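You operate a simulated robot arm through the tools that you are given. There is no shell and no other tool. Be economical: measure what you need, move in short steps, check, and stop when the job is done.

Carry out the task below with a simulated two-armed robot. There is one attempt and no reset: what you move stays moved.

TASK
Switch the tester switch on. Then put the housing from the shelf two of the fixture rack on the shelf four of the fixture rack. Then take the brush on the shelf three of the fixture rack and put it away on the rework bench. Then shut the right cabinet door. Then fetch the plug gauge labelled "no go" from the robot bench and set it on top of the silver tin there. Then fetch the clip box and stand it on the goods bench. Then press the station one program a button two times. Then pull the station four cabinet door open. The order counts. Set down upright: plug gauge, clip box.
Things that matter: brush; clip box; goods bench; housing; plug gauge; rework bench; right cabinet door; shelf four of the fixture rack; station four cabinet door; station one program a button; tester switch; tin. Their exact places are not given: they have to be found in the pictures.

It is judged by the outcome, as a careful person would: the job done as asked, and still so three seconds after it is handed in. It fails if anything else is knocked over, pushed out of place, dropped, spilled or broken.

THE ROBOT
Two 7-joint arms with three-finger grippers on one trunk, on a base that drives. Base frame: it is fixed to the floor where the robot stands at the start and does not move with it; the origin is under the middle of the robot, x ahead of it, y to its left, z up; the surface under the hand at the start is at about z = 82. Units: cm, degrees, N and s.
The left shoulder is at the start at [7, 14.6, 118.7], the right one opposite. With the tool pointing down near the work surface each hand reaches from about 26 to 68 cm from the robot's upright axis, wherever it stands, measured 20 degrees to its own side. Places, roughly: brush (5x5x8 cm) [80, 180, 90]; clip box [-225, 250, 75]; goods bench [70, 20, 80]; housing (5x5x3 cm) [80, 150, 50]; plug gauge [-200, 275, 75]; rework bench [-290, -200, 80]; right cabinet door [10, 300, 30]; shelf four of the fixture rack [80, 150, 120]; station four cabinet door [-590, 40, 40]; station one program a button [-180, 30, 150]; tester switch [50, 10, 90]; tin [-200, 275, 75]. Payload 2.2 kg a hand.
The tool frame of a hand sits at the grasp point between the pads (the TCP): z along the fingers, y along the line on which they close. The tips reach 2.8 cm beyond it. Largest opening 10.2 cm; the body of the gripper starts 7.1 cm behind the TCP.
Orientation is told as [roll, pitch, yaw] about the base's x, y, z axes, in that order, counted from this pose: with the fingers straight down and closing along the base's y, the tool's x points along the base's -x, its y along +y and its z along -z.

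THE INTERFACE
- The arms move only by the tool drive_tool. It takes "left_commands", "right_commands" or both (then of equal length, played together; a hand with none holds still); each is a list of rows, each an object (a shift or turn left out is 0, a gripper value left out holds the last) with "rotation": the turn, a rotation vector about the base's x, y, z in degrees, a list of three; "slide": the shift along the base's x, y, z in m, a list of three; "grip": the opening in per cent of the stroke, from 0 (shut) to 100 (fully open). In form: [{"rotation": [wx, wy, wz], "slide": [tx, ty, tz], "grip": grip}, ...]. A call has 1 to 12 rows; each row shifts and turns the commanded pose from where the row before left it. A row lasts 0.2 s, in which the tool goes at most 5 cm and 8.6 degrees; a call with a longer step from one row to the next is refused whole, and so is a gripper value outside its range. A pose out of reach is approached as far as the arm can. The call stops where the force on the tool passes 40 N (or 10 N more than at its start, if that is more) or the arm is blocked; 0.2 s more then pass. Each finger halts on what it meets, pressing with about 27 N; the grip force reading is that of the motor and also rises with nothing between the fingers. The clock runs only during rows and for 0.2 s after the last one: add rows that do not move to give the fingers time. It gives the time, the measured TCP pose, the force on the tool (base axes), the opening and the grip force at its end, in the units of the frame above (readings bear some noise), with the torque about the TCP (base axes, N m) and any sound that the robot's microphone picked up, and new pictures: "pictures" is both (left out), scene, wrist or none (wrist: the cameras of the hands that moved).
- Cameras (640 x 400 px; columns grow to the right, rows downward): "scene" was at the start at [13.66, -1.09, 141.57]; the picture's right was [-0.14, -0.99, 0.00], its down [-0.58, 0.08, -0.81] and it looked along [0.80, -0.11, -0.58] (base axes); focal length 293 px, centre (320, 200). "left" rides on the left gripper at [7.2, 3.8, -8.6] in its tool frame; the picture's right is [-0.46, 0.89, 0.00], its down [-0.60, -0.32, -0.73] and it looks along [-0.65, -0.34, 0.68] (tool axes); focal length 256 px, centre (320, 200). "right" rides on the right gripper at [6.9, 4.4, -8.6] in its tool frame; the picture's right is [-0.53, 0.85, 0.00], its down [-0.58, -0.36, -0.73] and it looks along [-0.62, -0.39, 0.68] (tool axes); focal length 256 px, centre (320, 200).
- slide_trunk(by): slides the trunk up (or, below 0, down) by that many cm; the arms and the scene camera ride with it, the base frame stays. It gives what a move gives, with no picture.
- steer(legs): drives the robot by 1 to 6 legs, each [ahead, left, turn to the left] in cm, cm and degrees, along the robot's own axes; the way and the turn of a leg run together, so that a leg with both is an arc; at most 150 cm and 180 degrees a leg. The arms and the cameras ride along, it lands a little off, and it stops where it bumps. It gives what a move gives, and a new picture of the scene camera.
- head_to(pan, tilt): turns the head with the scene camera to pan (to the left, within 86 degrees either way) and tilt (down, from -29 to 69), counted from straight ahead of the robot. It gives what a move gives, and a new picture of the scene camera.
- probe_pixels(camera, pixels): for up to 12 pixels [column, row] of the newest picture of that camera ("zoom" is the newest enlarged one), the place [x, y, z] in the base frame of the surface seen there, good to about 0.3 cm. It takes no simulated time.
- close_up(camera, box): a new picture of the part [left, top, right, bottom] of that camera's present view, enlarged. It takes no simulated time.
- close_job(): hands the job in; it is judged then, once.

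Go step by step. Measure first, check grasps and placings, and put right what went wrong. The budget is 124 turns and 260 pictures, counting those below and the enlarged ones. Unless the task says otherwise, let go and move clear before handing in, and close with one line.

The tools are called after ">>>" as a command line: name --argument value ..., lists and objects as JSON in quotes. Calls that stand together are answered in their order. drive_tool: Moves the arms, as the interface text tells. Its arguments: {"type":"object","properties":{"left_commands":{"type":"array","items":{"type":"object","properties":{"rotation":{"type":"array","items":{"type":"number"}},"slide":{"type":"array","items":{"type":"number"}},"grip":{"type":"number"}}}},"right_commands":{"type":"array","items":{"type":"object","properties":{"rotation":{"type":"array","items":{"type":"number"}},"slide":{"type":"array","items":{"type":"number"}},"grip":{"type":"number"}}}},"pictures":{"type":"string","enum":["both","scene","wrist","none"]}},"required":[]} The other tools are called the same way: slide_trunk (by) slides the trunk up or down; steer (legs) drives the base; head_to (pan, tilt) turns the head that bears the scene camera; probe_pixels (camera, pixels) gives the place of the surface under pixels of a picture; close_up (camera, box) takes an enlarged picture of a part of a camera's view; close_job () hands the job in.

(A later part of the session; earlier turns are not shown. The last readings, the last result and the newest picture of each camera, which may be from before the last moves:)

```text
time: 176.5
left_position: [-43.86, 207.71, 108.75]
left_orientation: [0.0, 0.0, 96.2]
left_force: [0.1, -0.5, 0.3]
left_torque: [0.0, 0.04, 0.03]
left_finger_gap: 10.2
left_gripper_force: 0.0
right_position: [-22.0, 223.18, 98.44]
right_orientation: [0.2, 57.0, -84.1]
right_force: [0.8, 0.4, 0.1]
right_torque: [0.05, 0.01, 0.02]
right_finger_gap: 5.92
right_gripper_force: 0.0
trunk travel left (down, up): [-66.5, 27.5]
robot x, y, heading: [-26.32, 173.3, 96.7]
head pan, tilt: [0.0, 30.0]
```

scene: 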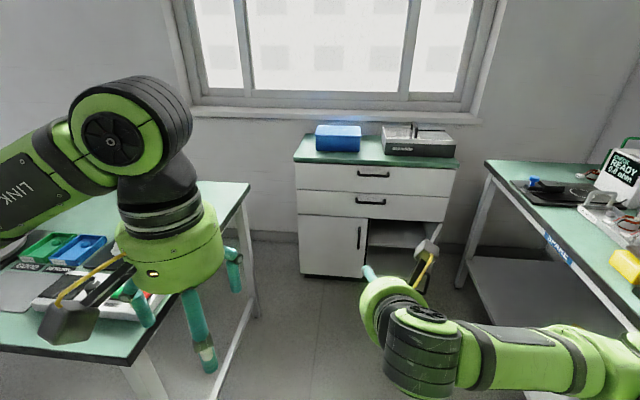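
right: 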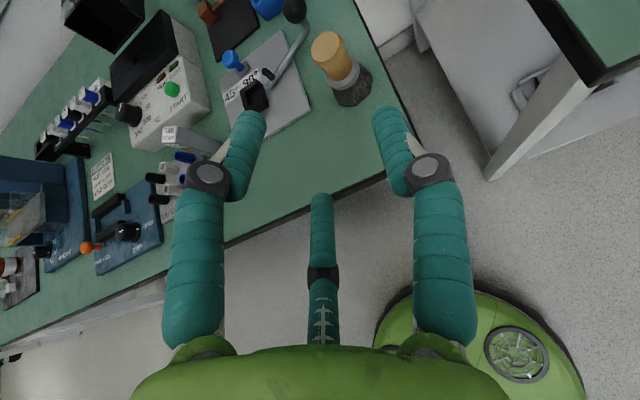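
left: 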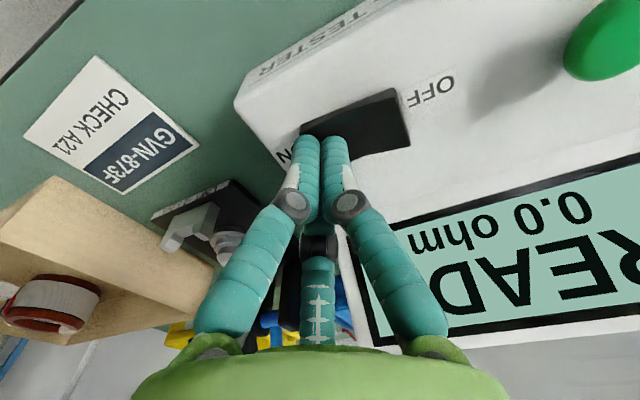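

>>> probe_pixels --camera "scene" --pixels '[[300, 200], [450, 205], [362, 235], [330, 270], [400, 240], [250, 188], [245, 315], [480, 260], [560, 255], [400, 228], [300, 160], [455, 165]]'

>>> drive_tool --right_commands '[{"slide": [0.04, -0.02, 0]}, {"slide": [0.04, -0.02, 0]}, {"slide": [0.04, -0.01, 0]}]' --pictures "scene"

```text
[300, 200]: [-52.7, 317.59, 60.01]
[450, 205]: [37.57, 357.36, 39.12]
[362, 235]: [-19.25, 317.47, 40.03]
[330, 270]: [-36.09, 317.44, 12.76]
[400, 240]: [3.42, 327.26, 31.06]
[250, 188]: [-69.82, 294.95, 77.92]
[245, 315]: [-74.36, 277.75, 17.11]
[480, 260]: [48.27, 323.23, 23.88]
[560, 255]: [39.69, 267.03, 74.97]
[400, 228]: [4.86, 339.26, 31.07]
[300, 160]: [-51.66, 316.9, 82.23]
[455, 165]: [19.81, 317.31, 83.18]
```

```text
time: 177.3
left_position: [-43.63, 207.58, 108.91]
left_orientation: [0.0, -0.1, 96.3]
left_force: [0.1, -0.5, -0.6]
left_torque: [0.02, 0.04, -0.03]
left_finger_gap: 10.2
left_gripper_force: 0.1
right_position: [-11.44, 223.62, 97.79]
right_orientation: [0.0, 57.1, -84.2]
right_force: [1.4, -1.5, -0.8]
right_torque: [0.01, 0.07, 0.03]
right_finger_gap: 5.91
right_gripper_force: 0.1
right hand out of reach, approached as far as the arm can: row 1, 2, 3
trunk travel left (down, up): [-66.5, 27.5]
robot x, y, heading: [-26.46, 173.52, 96.4]
head pan, tilt: [0.0, 30.0]
```

scene: 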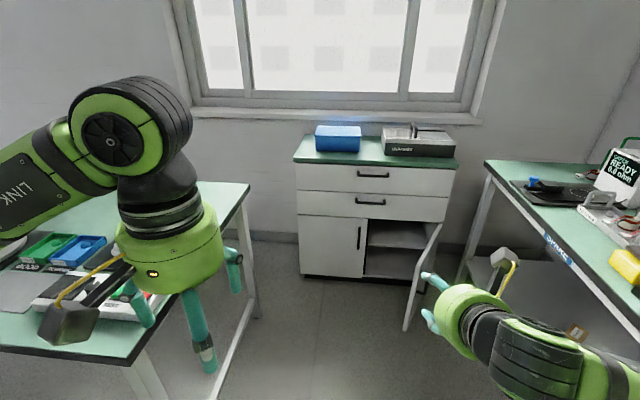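

>>> close_up --camera "scene" --box '[350, 190, 470, 340]'

>>> probe_pixels --camera "scene" --pixels '[[415, 270], [437, 226], [430, 250], [409, 325], [410, 300], [420, 285], [436, 260], [425, 260]]'

```text
2.67 times, centred on (410, 265) of scene
```

zoom: 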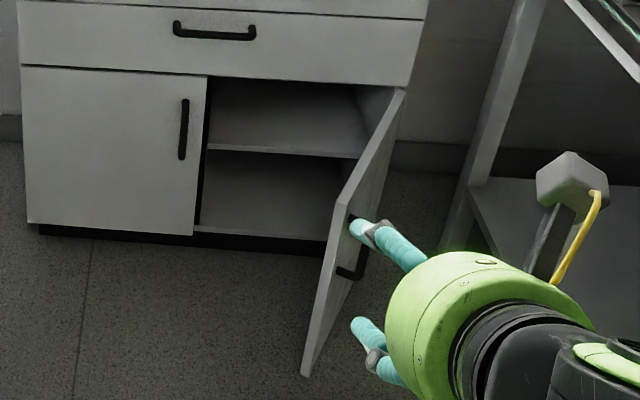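

```text
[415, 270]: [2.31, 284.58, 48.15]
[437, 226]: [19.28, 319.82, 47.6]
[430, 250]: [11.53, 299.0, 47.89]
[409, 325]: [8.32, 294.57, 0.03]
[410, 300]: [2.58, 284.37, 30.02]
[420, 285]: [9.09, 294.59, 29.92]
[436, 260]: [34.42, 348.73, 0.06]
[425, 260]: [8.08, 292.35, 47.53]
```

The right door is open about 64°, hinged at about [18.5,317], with its free edge at [2.3,284]. I'll position the robot in front, then lower the trunk so the hand comes to door height.

>>> steer --legs '[[0, 0, -6.4], [0, -14, 0], [45, 0, 0]]'

>>> drive_tool --right_commands '[{"grip": 0}, {}]' --pictures "none"

>>> slide_trunk --by -40

>>> slide_trunk --by -18

>>> head_to --pan -10 --tilt 25

```text
time: 181.4
left_position: [-26.14, 253.73, 108.87]
left_orientation: [0.0, -0.2, 90.1]
left_force: [0.8, -0.7, -0.1]
left_torque: [0.03, -0.03, -0.01]
left_finger_gap: 10.19
left_gripper_force: 0.0
right_position: [7.79, 266.19, 97.76]
right_orientation: [0.1, 57.1, -90.2]
right_force: [-0.3, 0.1, 0.8]
right_torque: [0.0, 0.03, 0.0]
right_finger_gap: 5.91
right_gripper_force: 0.1
trunk travel left (down, up): [-66.5, 27.5]
robot x, y, heading: [-12.08, 218.28, 90.4]
head pan, tilt: [0.0, 30.0]
```

scene: 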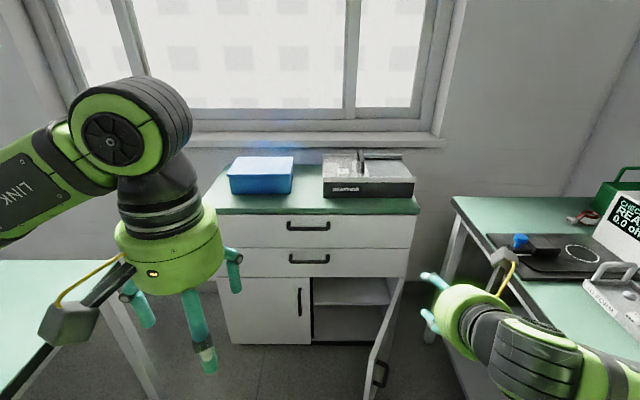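

```text
time: 182.0
left_position: [-26.19, 253.76, 108.92]
left_orientation: [0.1, 0.0, 90.2]
left_force: [-0.3, 0.0, 0.2]
left_torque: [-0.03, 0.0, -0.02]
left_finger_gap: 10.18
left_gripper_force: 0.0
right_position: [7.67, 266.26, 97.72]
right_orientation: [0.1, 57.0, -90.1]
right_force: [0.0, 0.0, 0.0]
right_torque: [0.02, 0.01, 0.01]
right_finger_gap: 0.22
right_gripper_force: 27.3
trunk travel left (down, up): [-66.5, 27.5]
robot x, y, heading: [-12.17, 217.76, 90.3]
head pan, tilt: [0.0, 30.0]
```

```text
time: 185.9
left_position: [-26.23, 253.68, 68.79]
left_orientation: [0.1, 0.0, 90.2]
left_force: [-1.1, 0.7, 1.2]
left_torque: [-0.01, -0.02, 0.0]
left_finger_gap: 10.2
left_gripper_force: 0.1
right_position: [7.68, 266.14, 57.79]
right_orientation: [0.2, 57.0, -90.2]
right_force: [-0.3, 0.5, 0.6]
right_torque: [0.0, 0.01, -0.01]
right_finger_gap: 0.2
right_gripper_force: 27.0
trunk travel left (down, up): [-26.5, 67.5]
robot x, y, heading: [-12.21, 217.82, 90.1]
head pan, tilt: [0.0, 30.0]
```

```text
time: 187.9
left_position: [-26.18, 253.69, 50.91]
left_orientation: [0.1, 0.0, 90.2]
left_force: [-0.3, 0.4, 0.0]
left_torque: [0.04, -0.02, 0.02]
left_finger_gap: 10.21
left_gripper_force: 0.0
right_position: [7.67, 266.13, 39.83]
right_orientation: [0.1, 57.1, -90.2]
right_force: [-0.3, 0.0, -0.2]
right_torque: [0.01, 0.02, 0.02]
right_finger_gap: 0.2
right_gripper_force: 27.2
trunk travel left (down, up): [-8.5, 85.5]
robot x, y, heading: [-12.32, 218.0, 90.5]
head pan, tilt: [0.0, 30.0]
```

```text
time: 188.6
left_position: [-26.08, 253.72, 50.89]
left_orientation: [0.0, 0.0, 90.2]
left_force: [-0.2, -0.1, 1.1]
left_torque: [-0.03, -0.01, -0.01]
left_finger_gap: 10.19
left_gripper_force: 0.0
right_position: [7.73, 266.23, 39.78]
right_orientation: [0.2, 57.1, -90.2]
right_force: [0.4, -1.5, -0.7]
right_torque: [0.03, 0.02, 0.01]
right_finger_gap: 0.24
right_gripper_force: 27.1
trunk travel left (down, up): [-8.5, 85.5]
robot x, y, heading: [-12.31, 217.94, 90.4]
head pan, tilt: [-10.0, 25.0]
```

scene: 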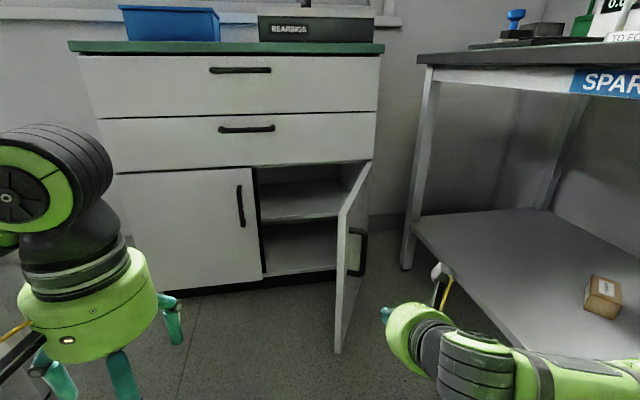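

>>> probe_pixels --camera "scene" --pixels '[[600, 365], [480, 365], [360, 250], [345, 300], [355, 200], [420, 250], [520, 340], [630, 390], [350, 240], [600, 80], [365, 175]]'

```text
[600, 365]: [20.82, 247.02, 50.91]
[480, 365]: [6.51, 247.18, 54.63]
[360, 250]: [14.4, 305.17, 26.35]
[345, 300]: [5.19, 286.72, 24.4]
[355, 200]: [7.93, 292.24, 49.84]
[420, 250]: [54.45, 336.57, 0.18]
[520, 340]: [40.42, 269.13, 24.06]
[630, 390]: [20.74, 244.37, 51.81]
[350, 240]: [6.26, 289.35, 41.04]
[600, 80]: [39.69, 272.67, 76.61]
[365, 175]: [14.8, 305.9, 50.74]
```

>>> steer --legs '[[20, 0, 0]]'

>>> drive_tool --right_commands '[{"slide": [0, 0.03, 0]}, {"slide": [0, 0.03, 0]}]' --pictures "both"

```text
time: 190.1
left_position: [-26.11, 270.91, 50.89]
left_orientation: [-0.1, 0.0, 90.1]
left_force: [-0.6, 0.0, -1.3]
left_torque: [0.02, 0.02, -0.02]
left_finger_gap: 10.21
left_gripper_force: 0.1
right_position: [6.9, 282.84, 39.56]
right_orientation: [-0.6, 56.3, -89.5]
right_force: [-0.6, -0.4, -0.2]
right_torque: [0.0, -0.02, -0.02]
right_finger_gap: 0.2
right_gripper_force: 27.3
trunk travel left (down, up): [-8.5, 85.5]
robot x, y, heading: [-12.18, 235.33, 90.1]
head pan, tilt: [-10.0, 25.0]
stopped in leg 1: the force on the tool passed its limit at 59 N (the readings are from after the stop); the commanded pose is now the measured one
```

scene: 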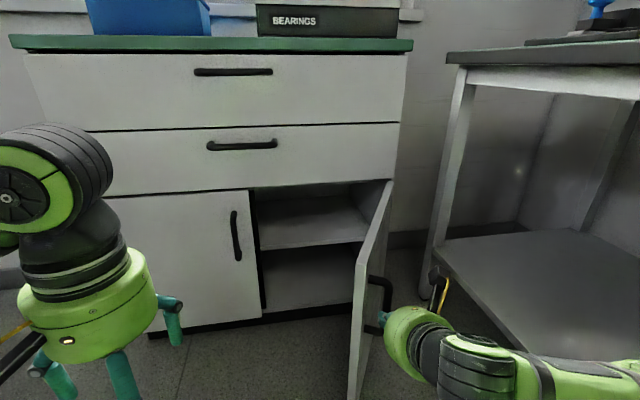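

```text
time: 190.4
left_position: [-26.14, 270.78, 51.0]
left_orientation: [0.0, 0.0, 90.1]
left_force: [-0.7, -0.1, 0.2]
left_torque: [0.0, 0.03, 0.03]
left_finger_gap: 10.18
left_gripper_force: 0.1
right_position: [5.61, 283.6, 39.52]
right_orientation: [-1.9, 55.8, -88.3]
right_force: [-3.4, -6.1, 2.4]
right_torque: [0.08, 0.12, 0.09]
right_finger_gap: 0.2
right_gripper_force: 27.2
trunk travel left (down, up): [-8.5, 85.5]
robot x, y, heading: [-12.61, 235.11, 90.3]
head pan, tilt: [-10.0, 25.0]
stopped in row 1 (right hand): the force on the tool passed its limit at 60 N (the readings are from after the stop); the commanded pose is now the measured one
```

scene: 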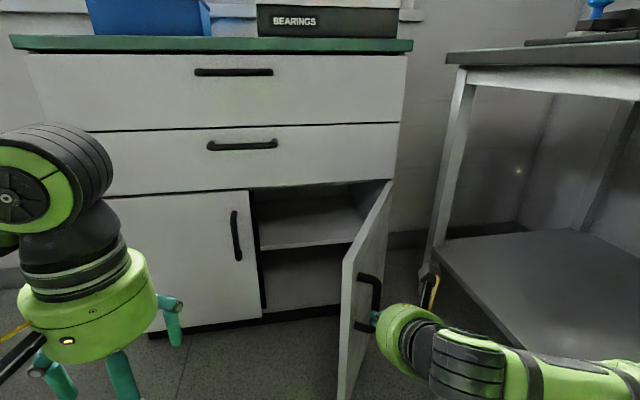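
right: 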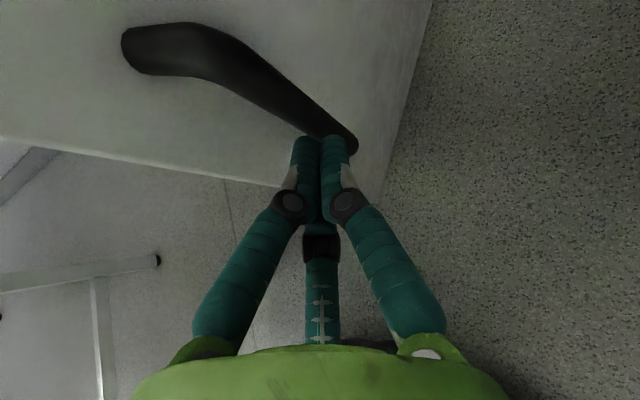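

The tips met the door handle. The closing motion here is mostly toward -x, so I'll push in that direction along the arc in small steps.

>>> drive_tool --right_commands '[{"slide": [-0.009, 0.003, 0]}, {"slide": [-0.009, 0.004, 0]}, {"slide": [-0.009, 0.005, 0]}, {"slide": [-0.009, 0.005, 0]}, {"slide": [-0.009, 0.006, 0]}, {"slide": [-0.008, 0.006, 0]}]' --pictures "both"

```text
time: 191.8
left_position: [-26.15, 270.92, 50.93]
left_orientation: [0.0, 0.1, 90.1]
left_force: [-0.6, -0.6, -1.3]
left_torque: [-0.01, 0.03, 0.0]
left_finger_gap: 10.23
left_gripper_force: 0.0
right_position: [0.57, 286.52, 39.45]
right_orientation: [-1.7, 55.9, -88.2]
right_force: [0.5, -0.3, 0.4]
right_torque: [0.0, 0.05, -0.02]
right_finger_gap: 0.21
right_gripper_force: 27.1
trunk travel left (down, up): [-8.5, 85.5]
robot x, y, heading: [-12.43, 234.95, 90.0]
head pan, tilt: [-10.0, 25.0]
```

scene: 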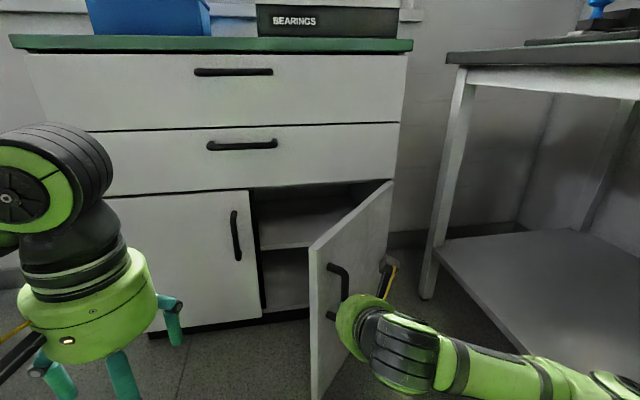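
right: 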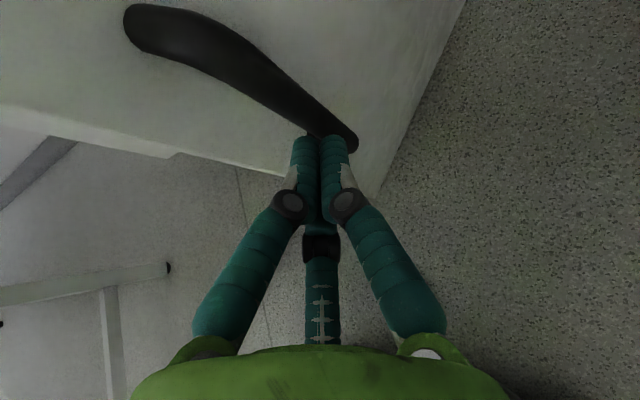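

The door is swinging. I'll continue along the arc.

>>> drive_tool --right_commands '[{"slide": [-0.012, 0.008, 0]}, {"slide": [-0.012, 0.009, 0]}, {"slide": [-0.012, 0.01, 0]}, {"slide": [-0.011, 0.011, 0]}, {"slide": [-0.011, 0.011, 0]}, {"slide": [-0.01, 0.012, 0]}, {"slide": [-0.009, 0.013, 0]}, {"slide": [-0.008, 0.013, 0]}, {"slide": [-0.007, 0.013, 0]}, {"slide": [-0.006, 0.013, 0]}]' --pictures "both"

```text
time: 194.0
left_position: [-26.08, 271.0, 50.88]
left_orientation: [0.0, 0.0, 90.1]
left_force: [0.5, 0.2, -0.3]
left_torque: [0.0, -0.04, 0.0]
left_finger_gap: 10.21
left_gripper_force: 0.1
right_position: [-9.19, 298.01, 39.32]
right_orientation: [-1.7, 55.9, -88.3]
right_force: [0.1, 0.2, -0.7]
right_torque: [-0.04, 0.01, 0.0]
right_finger_gap: 0.21
right_gripper_force: 26.8
trunk travel left (down, up): [-8.5, 85.5]
robot x, y, heading: [-12.5, 235.31, 90.2]
head pan, tilt: [-10.0, 25.0]
```

scene: 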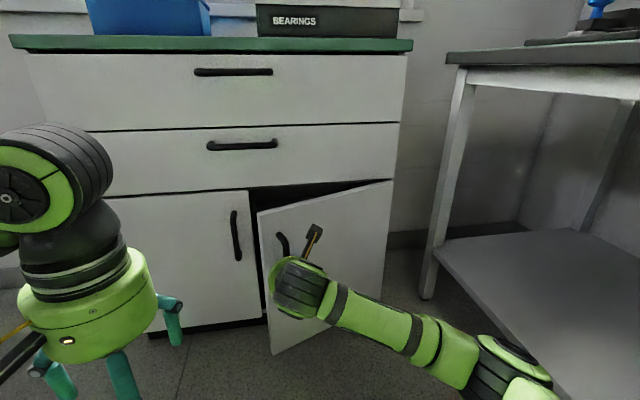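
right: 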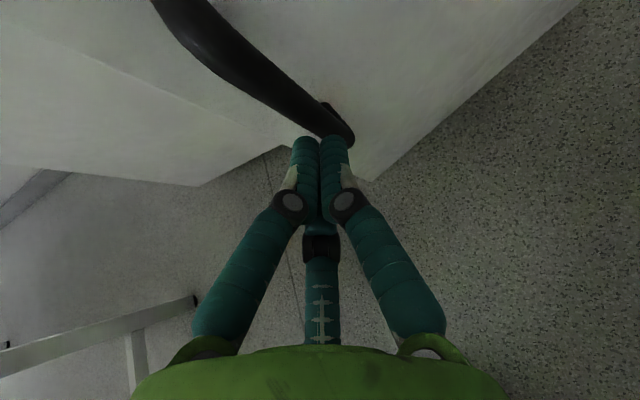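

>>> drive_tool --right_commands '[{"slide": [-0.006, 0.013, 0]}, {"slide": [-0.005, 0.013, 0]}, {"slide": [-0.004, 0.013, 0]}, {"slide": [-0.004, 0.013, 0]}, {"slide": [-0.003, 0.013, 0]}, {"slide": [-0.002, 0.013, 0]}, {"slide": [-0.001, 0.013, 0]}]' --pictures "both"

```text
time: 195.6
left_position: [-26.22, 270.93, 50.9]
left_orientation: [-0.1, 0.0, 90.1]
left_force: [0.5, 1.0, -0.2]
left_torque: [0.01, 0.01, 0.01]
left_finger_gap: 10.2
left_gripper_force: 0.0
right_position: [-11.78, 306.92, 39.43]
right_orientation: [-1.7, 55.8, -88.3]
right_force: [-1.2, 0.3, 0.0]
right_torque: [0.0, -0.01, 0.0]
right_finger_gap: 0.22
right_gripper_force: 27.1
trunk travel left (down, up): [-8.5, 85.5]
robot x, y, heading: [-12.31, 235.0, 90.4]
head pan, tilt: [-10.0, 25.0]
```

scene: 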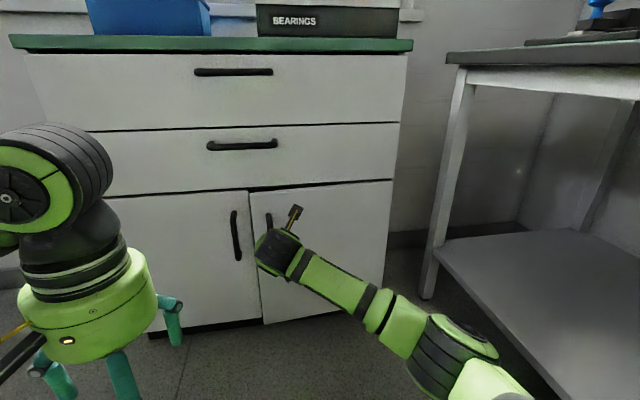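
right: 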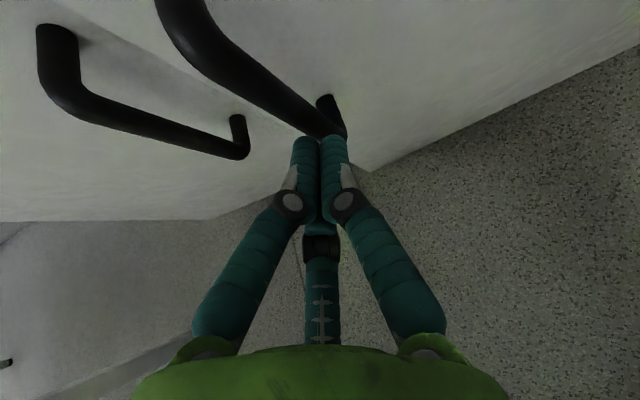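

Nearly shut. A few more pushes in +y until it stops.

>>> drive_tool --right_commands '[{"slide": [0, 0.01, 0]}, {"slide": [0, 0.01, 0]}, {"slide": [0, 0.01, 0]}, {"slide": [0, 0.008, 0]}, {"slide": [0, 0.008, 0]}, {"slide": [0, 0.008, 0]}]' --pictures "both"

```text
time: 196.7
left_position: [-26.03, 270.77, 51.02]
left_orientation: [0.0, -0.2, 90.0]
left_force: [-0.2, 0.2, 0.5]
left_torque: [0.03, -0.02, -0.02]
left_finger_gap: 10.19
left_gripper_force: 0.0
right_position: [-11.75, 310.37, 39.42]
right_orientation: [-1.6, 55.4, -88.4]
right_force: [5.8, -18.9, 7.0]
right_torque: [0.12, -0.06, -0.04]
right_finger_gap: 0.22
right_gripper_force: 27.1
trunk travel left (down, up): [-8.5, 85.5]
robot x, y, heading: [-11.85, 234.86, 89.8]
head pan, tilt: [-10.0, 25.0]
stopped in row 5 (right hand): the force on the tool passed its limit at 52 N (the readings are from after the stop); the commanded pose is now the measured one
```

scene: 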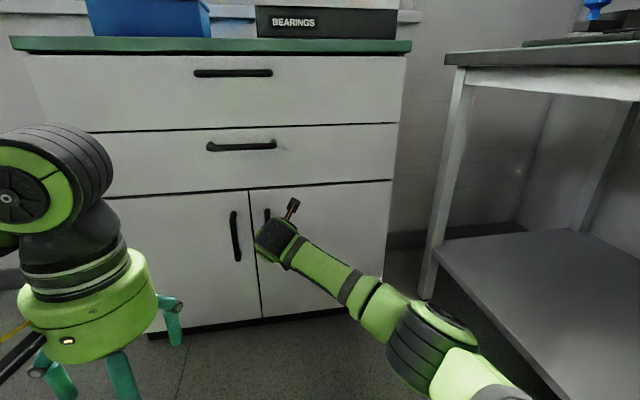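
right: 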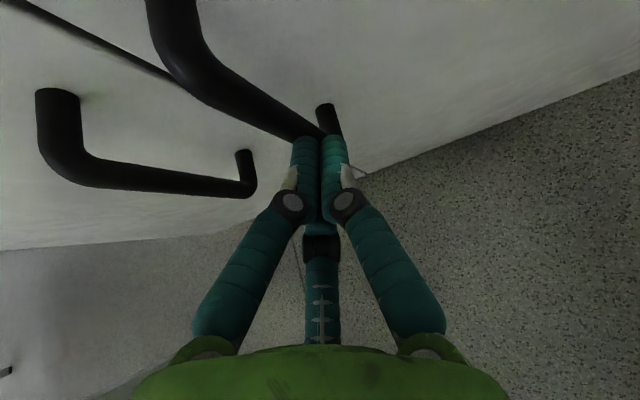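

The door hit its stop at 52 N. I'll back straight off and verify it stays shut.

>>> drive_tool --right_commands '[{"slide": [0, -0.03, 0]}, {"slide": [0, -0.05, 0]}, {"slide": [0, -0.05, 0]}, {"slide": [0, -0.05, 0]}, {"slide": [0.02, -0.04, 0]}]' --pictures "none"

>>> steer --legs '[[-62, 0, 0]]'

>>> probe_pixels --camera "scene" --pixels '[[300, 200], [320, 200], [340, 200]]'

```text
time: 197.9
left_position: [-26.12, 270.96, 50.76]
left_orientation: [0.0, 0.0, 90.0]
left_force: [0.1, 0.2, 0.1]
left_torque: [0.02, 0.0, 0.01]
left_finger_gap: 10.16
left_gripper_force: 0.1
right_position: [-9.68, 288.27, 39.19]
right_orientation: [-1.6, 55.1, -88.5]
right_force: [-0.4, -0.5, -0.1]
right_torque: [0.0, 0.01, 0.01]
right_finger_gap: 0.22
right_gripper_force: 27.0
trunk travel left (down, up): [-8.5, 85.5]
robot x, y, heading: [-12.31, 234.97, 90.3]
head pan, tilt: [-10.0, 25.0]
```

```text
time: 201.5
left_position: [-26.03, 207.14, 50.83]
left_orientation: [0.0, 0.0, 90.0]
left_force: [0.3, -0.3, -1.0]
left_torque: [0.02, -0.02, 0.05]
left_finger_gap: 10.2
left_gripper_force: 0.1
right_position: [-9.5, 224.72, 39.14]
right_orientation: [-1.5, 55.2, -88.5]
right_force: [0.2, 0.6, -0.2]
right_torque: [-0.02, 0.0, 0.01]
right_finger_gap: 0.21
right_gripper_force: 27.0
trunk travel left (down, up): [-8.5, 85.5]
robot x, y, heading: [-12.32, 171.62, 90.4]
head pan, tilt: [-10.0, 25.0]
```

scene: 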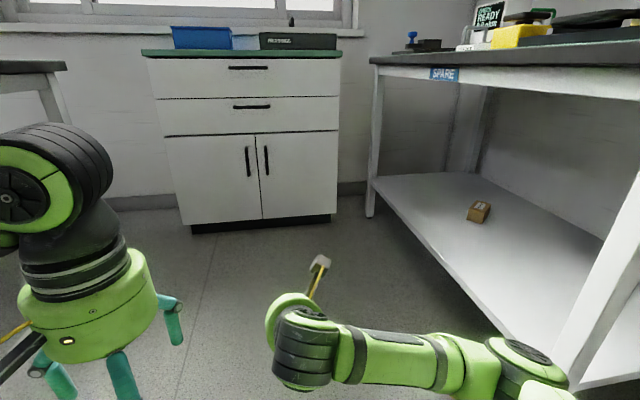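

```text
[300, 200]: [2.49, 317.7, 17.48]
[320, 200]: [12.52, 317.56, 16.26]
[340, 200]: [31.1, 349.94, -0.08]
```

The right cabinet door is flush and shut. Next is the robot bench: I'll raise the trunk, put the right hand back to pointing down, and drive over.

>>> slide_trunk --by 40

>>> slide_trunk --by 28

>>> drive_tool --right_commands '[{"rotation": [-8, 0, 0], "slide": [0.01, -0.01, 0.01]}, {"rotation": [-8, 0, 0], "slide": [0.01, -0.01, 0.01]}, {"rotation": [-8, 0, 0], "slide": [0.01, -0.01, 0.01]}, {"rotation": [-8, 0, 0], "slide": [0.01, -0.01, 0.01]}, {"rotation": [-8, 0, 0], "slide": [0.01, -0.01, 0]}, {"rotation": [-8, 0, 0], "slide": [0.01, -0.01, 0]}, {"rotation": [-7, 0, 0], "slide": [0.01, -0.01, 0]}, {"slide": [0.03, -0.02, 0]}]' --pictures "none"

>>> steer --legs '[[-14, 0, 0], [0, 90, 0], [0, 86, 0]]'

>>> head_to --pan 0 --tilt 35

```text
time: 205.3
left_position: [-25.95, 207.23, 90.94]
left_orientation: [0.1, 0.0, 90.0]
left_force: [0.1, -0.3, -0.2]
left_torque: [0.0, -0.02, 0.02]
left_finger_gap: 10.22
left_gripper_force: 0.0
right_position: [-9.47, 224.71, 79.17]
right_orientation: [-1.7, 55.1, -88.3]
right_force: [-0.8, -0.4, 0.1]
right_torque: [0.03, 0.01, -0.03]
right_finger_gap: 0.24
right_gripper_force: 26.8
trunk travel left (down, up): [-48.5, 45.5]
robot x, y, heading: [-12.23, 171.53, 90.0]
head pan, tilt: [-10.0, 25.0]
```

```text
time: 208.1
left_position: [-25.91, 207.2, 118.84]
left_orientation: [0.0, -0.1, 90.0]
left_force: [0.1, -0.5, -0.2]
left_torque: [-0.01, 0.0, -0.01]
left_finger_gap: 10.2
left_gripper_force: 0.2
right_position: [-9.49, 224.71, 107.22]
right_orientation: [-1.6, 55.2, -88.4]
right_force: [-0.2, -0.7, 0.5]
right_torque: [0.02, 0.01, 0.01]
right_finger_gap: 0.24
right_gripper_force: 26.9
trunk travel left (down, up): [-76.5, 17.5]
robot x, y, heading: [-12.08, 171.37, 90.1]
head pan, tilt: [-10.0, 25.0]
```

```text
time: 209.9
left_position: [-25.64, 207.06, 118.89]
left_orientation: [0.1, -0.1, 90.0]
left_force: [1.0, -0.3, 1.2]
left_torque: [0.08, 0.05, -0.01]
left_finger_gap: 10.18
left_gripper_force: 0.1
right_position: [0.88, 215.43, 111.15]
right_orientation: [-3.0, 0.1, -89.1]
right_force: [0.3, -0.5, -0.4]
right_torque: [0.05, 0.0, 0.01]
right_finger_gap: 0.19
right_gripper_force: 27.6
trunk travel left (down, up): [-76.5, 17.5]
robot x, y, heading: [-12.13, 171.53, 89.9]
head pan, tilt: [-10.0, 25.0]
```

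```text
time: 219.8
left_position: [-204.77, 191.81, 118.83]
left_orientation: [0.0, -0.1, 90.9]
left_force: [0.7, -1.2, 0.2]
left_torque: [-0.01, 0.01, -0.01]
left_finger_gap: 10.21
left_gripper_force: 0.1
right_position: [-178.25, 200.58, 111.23]
right_orientation: [-2.9, 0.1, -88.2]
right_force: [0.3, -0.2, -0.1]
right_torque: [-0.01, 0.02, 0.01]
right_finger_gap: 0.25
right_gripper_force: 26.8
trunk travel left (down, up): [-76.5, 17.5]
robot x, y, heading: [-190.75, 155.73, 90.9]
head pan, tilt: [-10.0, 25.0]
```

scene: 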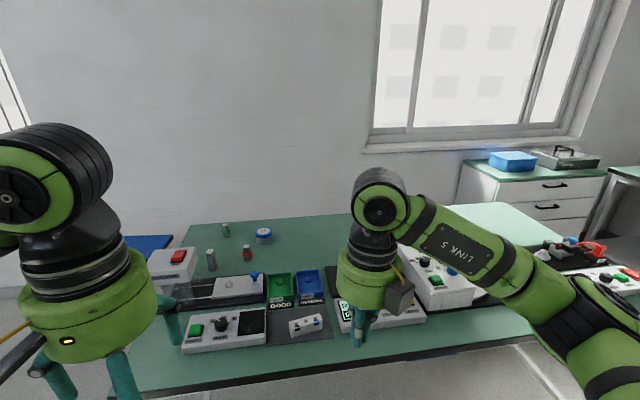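

```text
time: 220.6
left_position: [-204.85, 191.85, 118.79]
left_orientation: [-0.2, 0.0, 90.9]
left_force: [-0.2, -0.6, 0.2]
left_torque: [-0.02, 0.02, 0.0]
left_finger_gap: 10.21
left_gripper_force: 0.1
right_position: [-178.4, 200.54, 111.16]
right_orientation: [-2.9, 0.1, -88.2]
right_force: [0.4, -0.6, 0.8]
right_torque: [-0.02, 0.01, 0.01]
right_finger_gap: 0.21
right_gripper_force: 27.0
trunk travel left (down, up): [-76.5, 17.5]
robot x, y, heading: [-190.53, 156.04, 91.0]
head pan, tilt: [0.0, 35.0]
```

scene: 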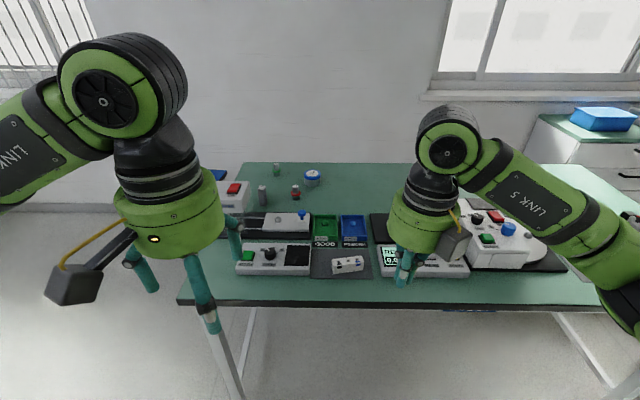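

>>> close_up --camera "scene" --box '[210, 150, 400, 290]'

>>> probe_pixels --camera "scene" --pixels '[[277, 170], [312, 176], [295, 192], [262, 195], [348, 264], [400, 265], [310, 300], [235, 188], [300, 215], [330, 195], [277, 175], [290, 300]]'

```text
2.86 times, centred on (305, 220) of scene
```

zoom: 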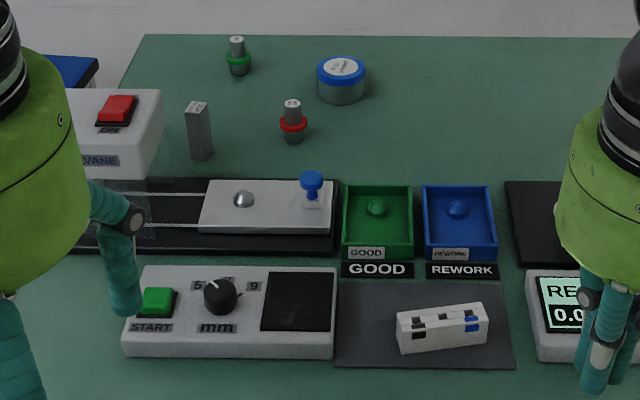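

```text
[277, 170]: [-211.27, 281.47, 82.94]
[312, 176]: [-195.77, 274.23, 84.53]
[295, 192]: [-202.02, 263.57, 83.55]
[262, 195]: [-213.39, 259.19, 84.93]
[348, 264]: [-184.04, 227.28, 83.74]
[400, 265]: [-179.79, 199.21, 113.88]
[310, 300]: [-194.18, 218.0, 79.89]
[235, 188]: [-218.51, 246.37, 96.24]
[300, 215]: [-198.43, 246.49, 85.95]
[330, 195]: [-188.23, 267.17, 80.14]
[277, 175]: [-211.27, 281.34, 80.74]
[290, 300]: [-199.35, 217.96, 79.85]
```

>>> close_up --camera "scene" --box '[284, 178, 308, 202]'

>>> close_up --camera "scene" --box '[266, 158, 326, 192]'

>>> head_to --pan 45 --tilt 30

```text
16.00 times, centred on (296, 190) of scene
```

zoom: 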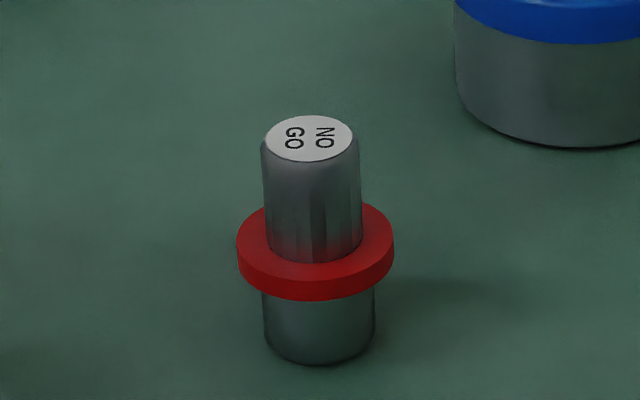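

```text
10.67 times, centred on (296, 175) of scene
```

zoom: 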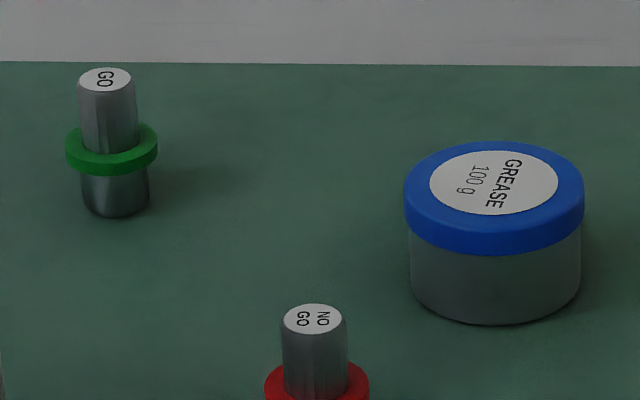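

```text
time: 221.7
left_position: [-204.7, 191.77, 118.74]
left_orientation: [0.1, -0.1, 90.9]
left_force: [-0.9, -0.1, 0.1]
left_torque: [0.0, 0.0, 0.02]
left_finger_gap: 10.19
left_gripper_force: 0.0
right_position: [-178.3, 200.65, 111.27]
right_orientation: [-2.9, 0.1, -88.1]
right_force: [0.3, 0.7, 0.2]
right_torque: [0.01, 0.01, 0.0]
right_finger_gap: 0.2
right_gripper_force: 27.0
trunk travel left (down, up): [-76.5, 17.5]
robot x, y, heading: [-190.15, 156.21, 91.0]
head pan, tilt: [45.0, 30.0]
```

scene: 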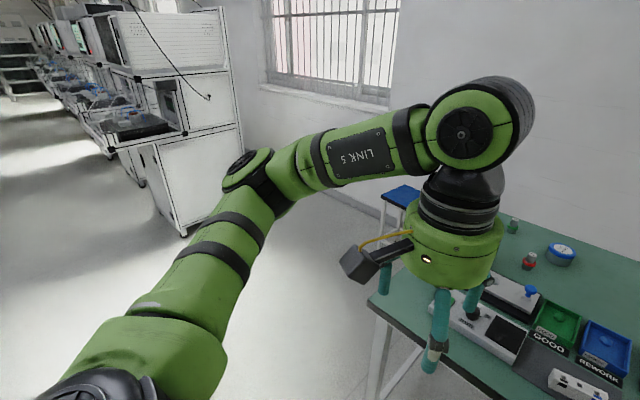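

The red-ringed gauge is labelled "NO GO", and the silver tin is the grease tin at about [-196,275]. They're far from the front edge, so I'll check the left end of the bench and the blue item at (403,196).

>>> close_up --camera "scene" --box '[340, 170, 460, 245]'

>>> probe_pixels --camera "scene" --pixels '[[403, 192], [385, 225], [370, 300], [380, 360], [240, 200], [330, 190], [300, 280], [398, 210], [205, 130], [185, 235]]'

```text
5.33 times, centred on (400, 208) of scene
```

zoom: 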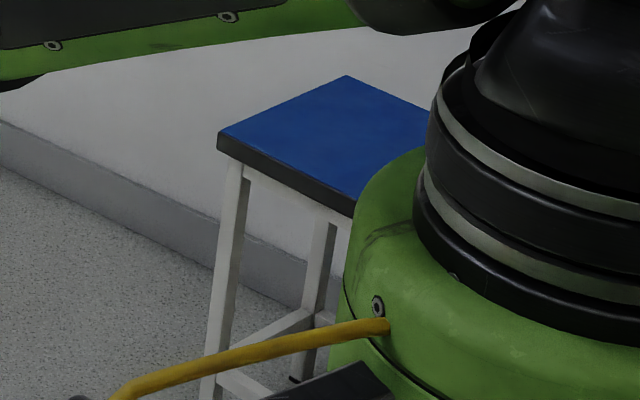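

```text
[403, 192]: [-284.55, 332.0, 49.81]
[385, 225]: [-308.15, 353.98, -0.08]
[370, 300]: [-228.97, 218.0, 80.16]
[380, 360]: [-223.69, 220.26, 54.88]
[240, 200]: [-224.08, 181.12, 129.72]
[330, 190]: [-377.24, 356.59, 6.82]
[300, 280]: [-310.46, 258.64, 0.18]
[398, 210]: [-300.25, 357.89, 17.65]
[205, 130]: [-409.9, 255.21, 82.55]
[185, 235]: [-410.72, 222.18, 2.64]
```

The stool (blue top) is far enough away. I'll go round to the left end of the bench and face +x, so the flipped right hand can reach the gauge and tin.

>>> steer --legs '[[0, 78, 0], [0, 0, -91], [0, 108, 0]]'

>>> head_to --pan 0 --tilt 45

```text
time: 234.9
left_position: [-233.05, 277.35, 118.85]
left_orientation: [0.0, 0.0, -0.1]
left_force: [-0.1, -0.8, 0.1]
left_torque: [-0.03, 0.01, 0.0]
left_finger_gap: 10.2
left_gripper_force: 0.1
right_position: [-224.73, 250.77, 111.19]
right_orientation: [-2.9, 0.0, -179.2]
right_force: [1.1, 0.0, 0.0]
right_torque: [-0.02, 0.02, 0.02]
right_finger_gap: 0.22
right_gripper_force: 27.6
trunk travel left (down, up): [-76.5, 17.5]
robot x, y, heading: [-268.91, 264.13, 0.1]
head pan, tilt: [45.0, 30.0]
```

scene: 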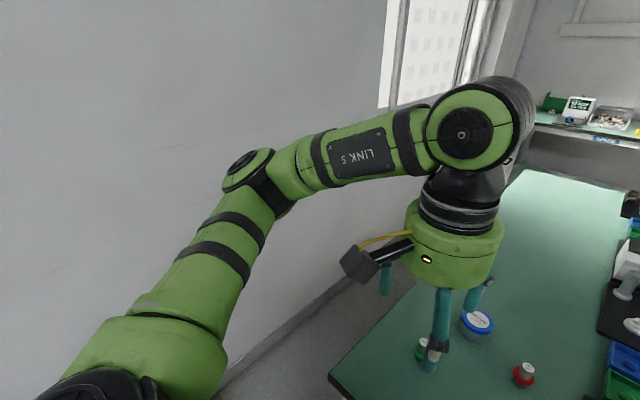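

```text
time: 236.1
left_position: [-233.04, 277.5, 118.74]
left_orientation: [0.0, 0.0, -0.1]
left_force: [-0.3, 0.2, 0.0]
left_torque: [0.0, 0.02, -0.04]
left_finger_gap: 10.2
left_gripper_force: 0.0
right_position: [-224.7, 250.82, 111.18]
right_orientation: [-2.8, 0.1, -179.3]
right_force: [0.4, 0.2, -0.2]
right_torque: [0.02, -0.03, 0.02]
right_finger_gap: 0.23
right_gripper_force: 26.6
trunk travel left (down, up): [-76.5, 17.5]
robot x, y, heading: [-269.0, 264.07, 0.0]
head pan, tilt: [0.0, 45.0]
```

scene: 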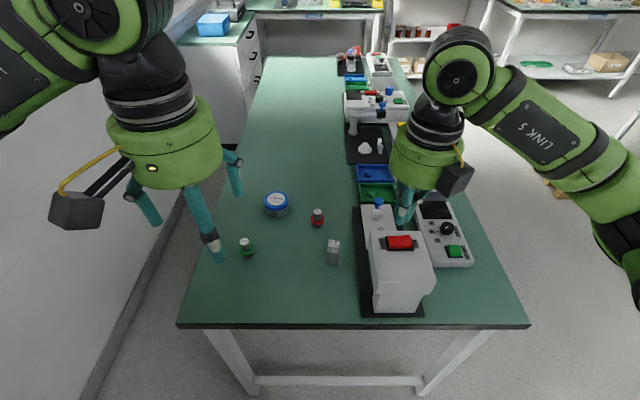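

>>> close_up --camera "scene" --box '[220, 180, 380, 280]'

>>> probe_pixels --camera "scene" --pixels '[[318, 210], [317, 218], [317, 224], [276, 196], [276, 210], [333, 241], [333, 255], [333, 263], [246, 250], [350, 328], [318, 230], [264, 203]]'

```text
4.00 times, centred on (300, 230) of scene
```

zoom: 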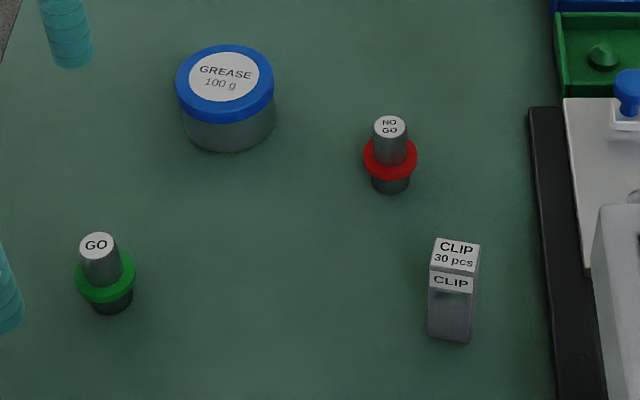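

```text
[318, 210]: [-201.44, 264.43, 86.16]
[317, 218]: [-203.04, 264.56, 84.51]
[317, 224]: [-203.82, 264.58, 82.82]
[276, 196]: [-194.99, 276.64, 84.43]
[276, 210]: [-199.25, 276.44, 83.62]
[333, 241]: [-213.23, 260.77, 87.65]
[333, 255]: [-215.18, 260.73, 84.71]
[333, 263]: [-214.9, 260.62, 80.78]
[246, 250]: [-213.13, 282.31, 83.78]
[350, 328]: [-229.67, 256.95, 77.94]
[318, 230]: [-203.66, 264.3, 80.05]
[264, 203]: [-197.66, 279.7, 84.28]
```

The clip box is the standing grey block labelled CLIP at [-213.5,260.7], and the NO GO gauge is at [-202,264.5]. I'll tilt the right hand 25° forward, bring it above the gauge, and move the left hand aside.

>>> drive_tool --right_commands '[{"rotation": [-3, 0, 0], "slide": [0, 0, 0.02], "grip": 60}, {"rotation": [0, -8, 0], "slide": [0.03, 0.02, 0]}, {"rotation": [0, -8, 0], "slide": [0.03, 0.02, 0]}, {"rotation": [0, -9, 0], "slide": [0, 0, 0]}, {"slide": [0.03, 0.02, 0]}, {"slide": [0.04, 0.02, -0.01]}, {"slide": [0.04, 0.02, -0.02]}, {"slide": [0.04, 0.02, -0.02]}, {"slide": [0.017, 0.017, -0.02]}, {"slide": [0, 0, -0.04]}]' --left_commands '[{"slide": [0, 0.02, 0.02]}, {"slide": [0, 0.03, 0.02]}, {"slide": [0, 0.03, 0]}, {"slide": [0, 0.02, 0]}, {}, {}, {}, {}, {}, {}]'

```text
refused: row 4 steps farther than a row can; nothing moved
```

>>> drive_tool --right_commands '[{"rotation": [-3, 0, 0], "slide": [0, 0, 0.02], "grip": 60}, {"rotation": [0, -8.3, 0], "slide": [0.03, 0.02, 0]}, {"rotation": [0, -8.3, 0], "slide": [0.03, 0.02, 0]}, {"rotation": [0, -8.3, 0], "slide": [0, 0, 0]}, {"slide": [0.03, 0.02, 0]}, {"slide": [0.04, 0.02, -0.01]}, {"slide": [0.04, 0.02, -0.02]}, {"slide": [0.04, 0.02, -0.02]}, {"slide": [0.017, 0.017, -0.02]}, {"slide": [0, 0, -0.04]}]' --left_commands '[{"slide": [0, 0.02, 0.02]}, {"slide": [0, 0.03, 0.02]}, {"slide": [0, 0.03, 0]}, {"slide": [0, 0.02, 0]}, {}, {}, {}, {}, {}, {}]'

```text
time: 238.2
left_position: [-233.06, 287.47, 122.79]
left_orientation: [0.0, -0.1, 0.0]
left_force: [-0.4, 0.3, -0.2]
left_torque: [0.04, 0.0, 0.01]
left_finger_gap: 10.21
left_gripper_force: 0.0
right_position: [-201.99, 264.34, 101.94]
right_orientation: [0.4, 25.0, -179.1]
right_force: [0.1, 0.3, -1.5]
right_torque: [0.01, -0.02, -0.01]
right_finger_gap: 6.1
right_gripper_force: 0.0
trunk travel left (down, up): [-76.5, 17.5]
robot x, y, heading: [-268.87, 263.81, -0.1]
head pan, tilt: [0.0, 45.0]
```

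scene: 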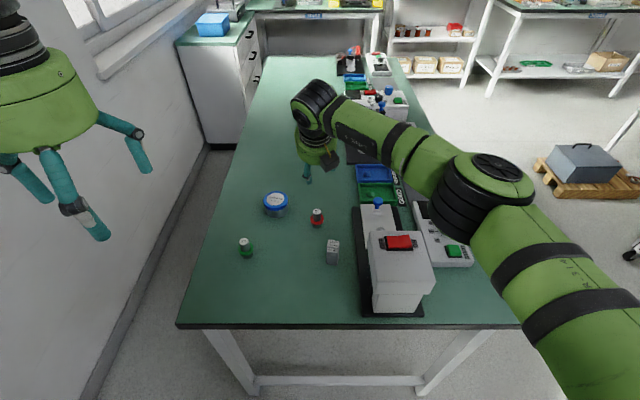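
right: 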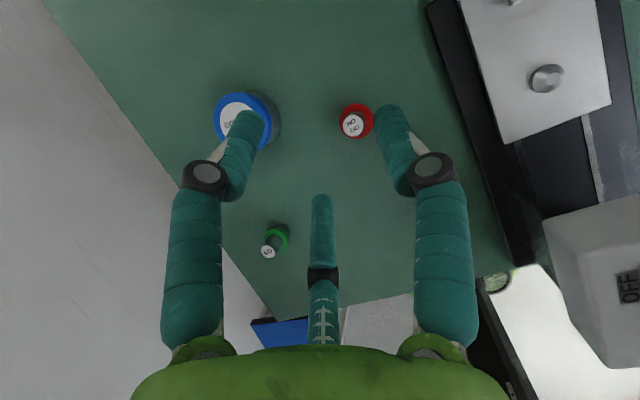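
left: 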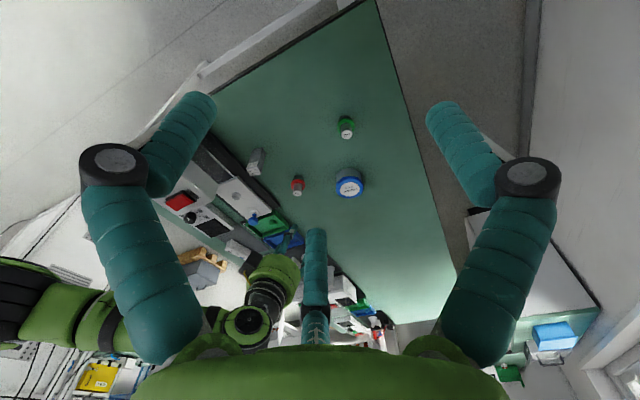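

>>> probe_pixels --camera "right" --pixels '[[352, 125], [357, 108], [367, 118], [345, 120], [236, 105], [262, 118]]'

>>> drive_tool --right_commands '[{"slide": [0, 0, -0.045]}, {"slide": [0, 0, -0.04]}]' --pictures "wrist"

```text
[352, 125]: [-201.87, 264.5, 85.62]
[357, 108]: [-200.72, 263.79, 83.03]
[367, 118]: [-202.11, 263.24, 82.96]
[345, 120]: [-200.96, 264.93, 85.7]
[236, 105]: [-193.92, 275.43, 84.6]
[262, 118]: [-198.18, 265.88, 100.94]
```

```text
time: 238.8
left_position: [-232.94, 287.62, 122.92]
left_orientation: [0.0, 0.0, -0.1]
left_force: [0.1, 0.4, 0.2]
left_torque: [0.0, 0.02, 0.01]
left_finger_gap: 10.2
left_gripper_force: 0.1
right_position: [-201.84, 264.5, 93.49]
right_orientation: [0.4, 25.0, -179.0]
right_force: [-0.4, 0.0, 0.1]
right_torque: [0.01, 0.01, -0.04]
right_finger_gap: 6.13
right_gripper_force: 0.0
trunk travel left (down, up): [-76.5, 17.5]
robot x, y, heading: [-268.47, 263.75, -0.1]
head pan, tilt: [0.0, 45.0]
```

right: 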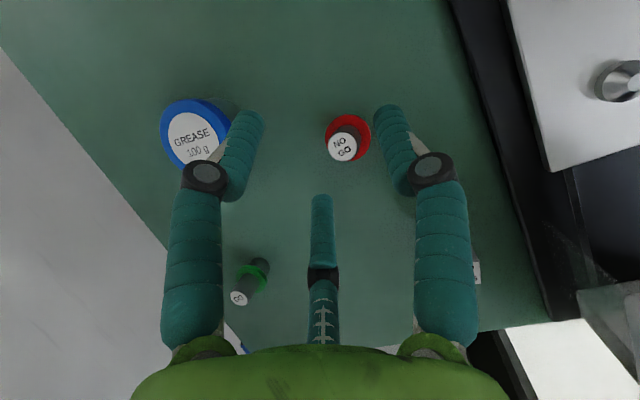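

>>> drive_tool --right_commands '[{"slide": [0.003, 0, -0.04]}, {"slide": [0, 0, -0.035]}, {"slide": [0, 0, -0.015]}, {"slide": [0, 0, -0.006]}, {}]' --pictures "wrist"

```text
time: 240.1
left_position: [-233.21, 287.68, 122.82]
left_orientation: [-0.1, -0.1, -0.2]
left_force: [0.2, -0.3, -1.1]
left_torque: [0.02, -0.05, -0.03]
left_finger_gap: 10.22
left_gripper_force: 0.0
right_position: [-202.2, 264.2, 84.79]
right_orientation: [0.6, 25.0, -179.1]
right_force: [-0.5, -0.7, 0.3]
right_torque: [-0.01, 0.0, -0.01]
right_finger_gap: 6.13
right_gripper_force: 0.2
right hand out of reach, approached as far as the arm can: row 3
trunk travel left (down, up): [-76.5, 17.5]
robot x, y, heading: [-268.91, 264.13, -0.0]
head pan, tilt: [0.0, 45.0]
```

right: 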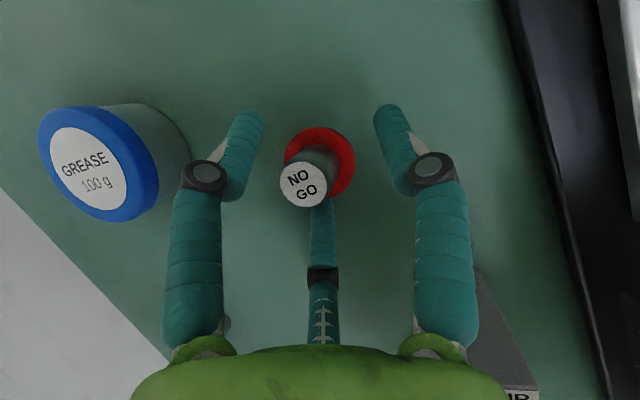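

>>> slide_trunk --by -1.1

>>> drive_tool --right_commands '[{"grip": 10}, {"grip": 10}, {"grip": 10}, {"grip": 10}]' --pictures "wrist"

```text
time: 240.6
left_position: [-233.47, 287.72, 121.86]
left_orientation: [0.0, -0.1, -0.1]
left_force: [0.6, -1.0, -0.2]
left_torque: [-0.04, 0.0, -0.02]
left_finger_gap: 10.2
left_gripper_force: 0.0
right_position: [-202.12, 264.1, 83.74]
right_orientation: [0.4, 25.0, -179.1]
right_force: [-4.6, -0.4, 8.5]
right_torque: [0.16, 0.4, 0.24]
right_finger_gap: 6.33
right_gripper_force: 1.1
trunk travel left (down, up): [-75.4, 18.6]
robot x, y, heading: [-269.01, 264.08, -0.0]
head pan, tilt: [0.0, 45.0]
```

```text
time: 241.6
left_position: [-233.46, 287.62, 121.82]
left_orientation: [-0.1, -0.1, -0.1]
left_force: [0.3, -0.9, -0.2]
left_torque: [-0.01, -0.01, 0.01]
left_finger_gap: 10.23
left_gripper_force: 0.1
right_position: [-202.24, 264.06, 83.8]
right_orientation: [0.5, 25.1, -179.1]
right_force: [-1.4, 0.3, 10.3]
right_torque: [0.0, 0.13, 0.0]
right_finger_gap: 3.76
right_gripper_force: 27.0
trunk travel left (down, up): [-75.4, 18.6]
robot x, y, heading: [-269.33, 263.83, 0.1]
head pan, tilt: [0.0, 45.0]
```

right: 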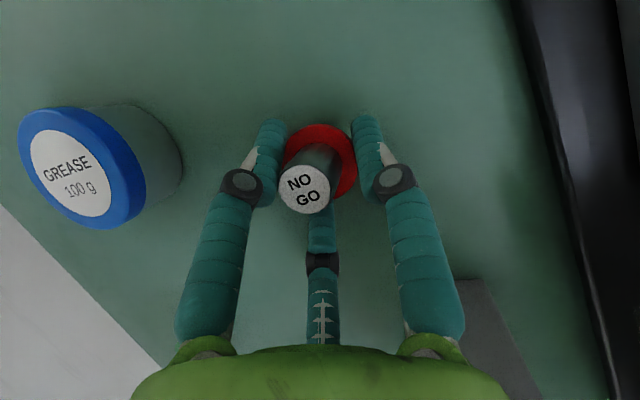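

Gripped the ring at 3.8 cm. I'll lift slightly and check that nothing else was touched.

>>> drive_tool --right_commands '[{"slide": [0, 0, 0.02]}, {"slide": [0, 0, 0.03]}, {"slide": [0, 0, 0.03]}]'

```text
time: 242.4
left_position: [-233.01, 287.6, 121.79]
left_orientation: [-0.1, 0.0, -0.1]
left_force: [0.3, -0.1, -0.1]
left_torque: [-0.01, -0.01, -0.02]
left_finger_gap: 10.21
left_gripper_force: 0.1
right_position: [-201.18, 266.07, 89.83]
right_orientation: [0.5, 24.8, -179.1]
right_force: [-1.6, 1.2, -1.8]
right_torque: [0.03, -0.03, 0.02]
right_finger_gap: 3.75
right_gripper_force: 27.0
right hand out of reach, approached as far as the arm can: row 1, 2, 3
trunk travel left (down, up): [-75.4, 18.6]
robot x, y, heading: [-269.02, 263.91, 0.2]
head pan, tilt: [0.0, 45.0]
```

scene: 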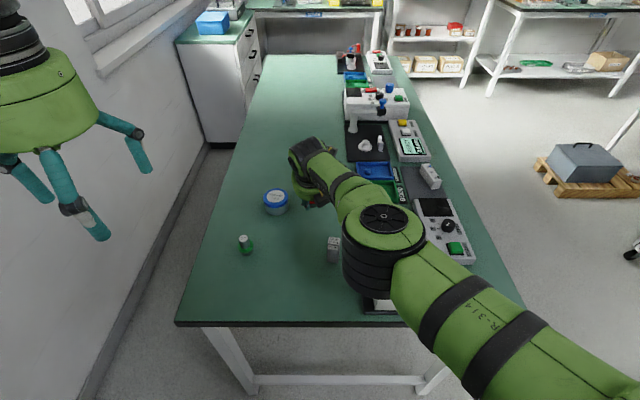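
right: 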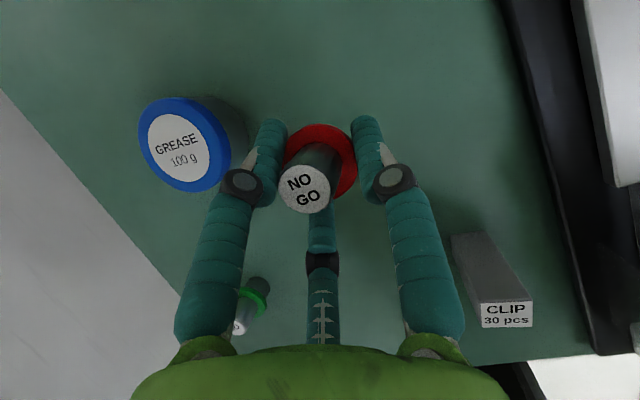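

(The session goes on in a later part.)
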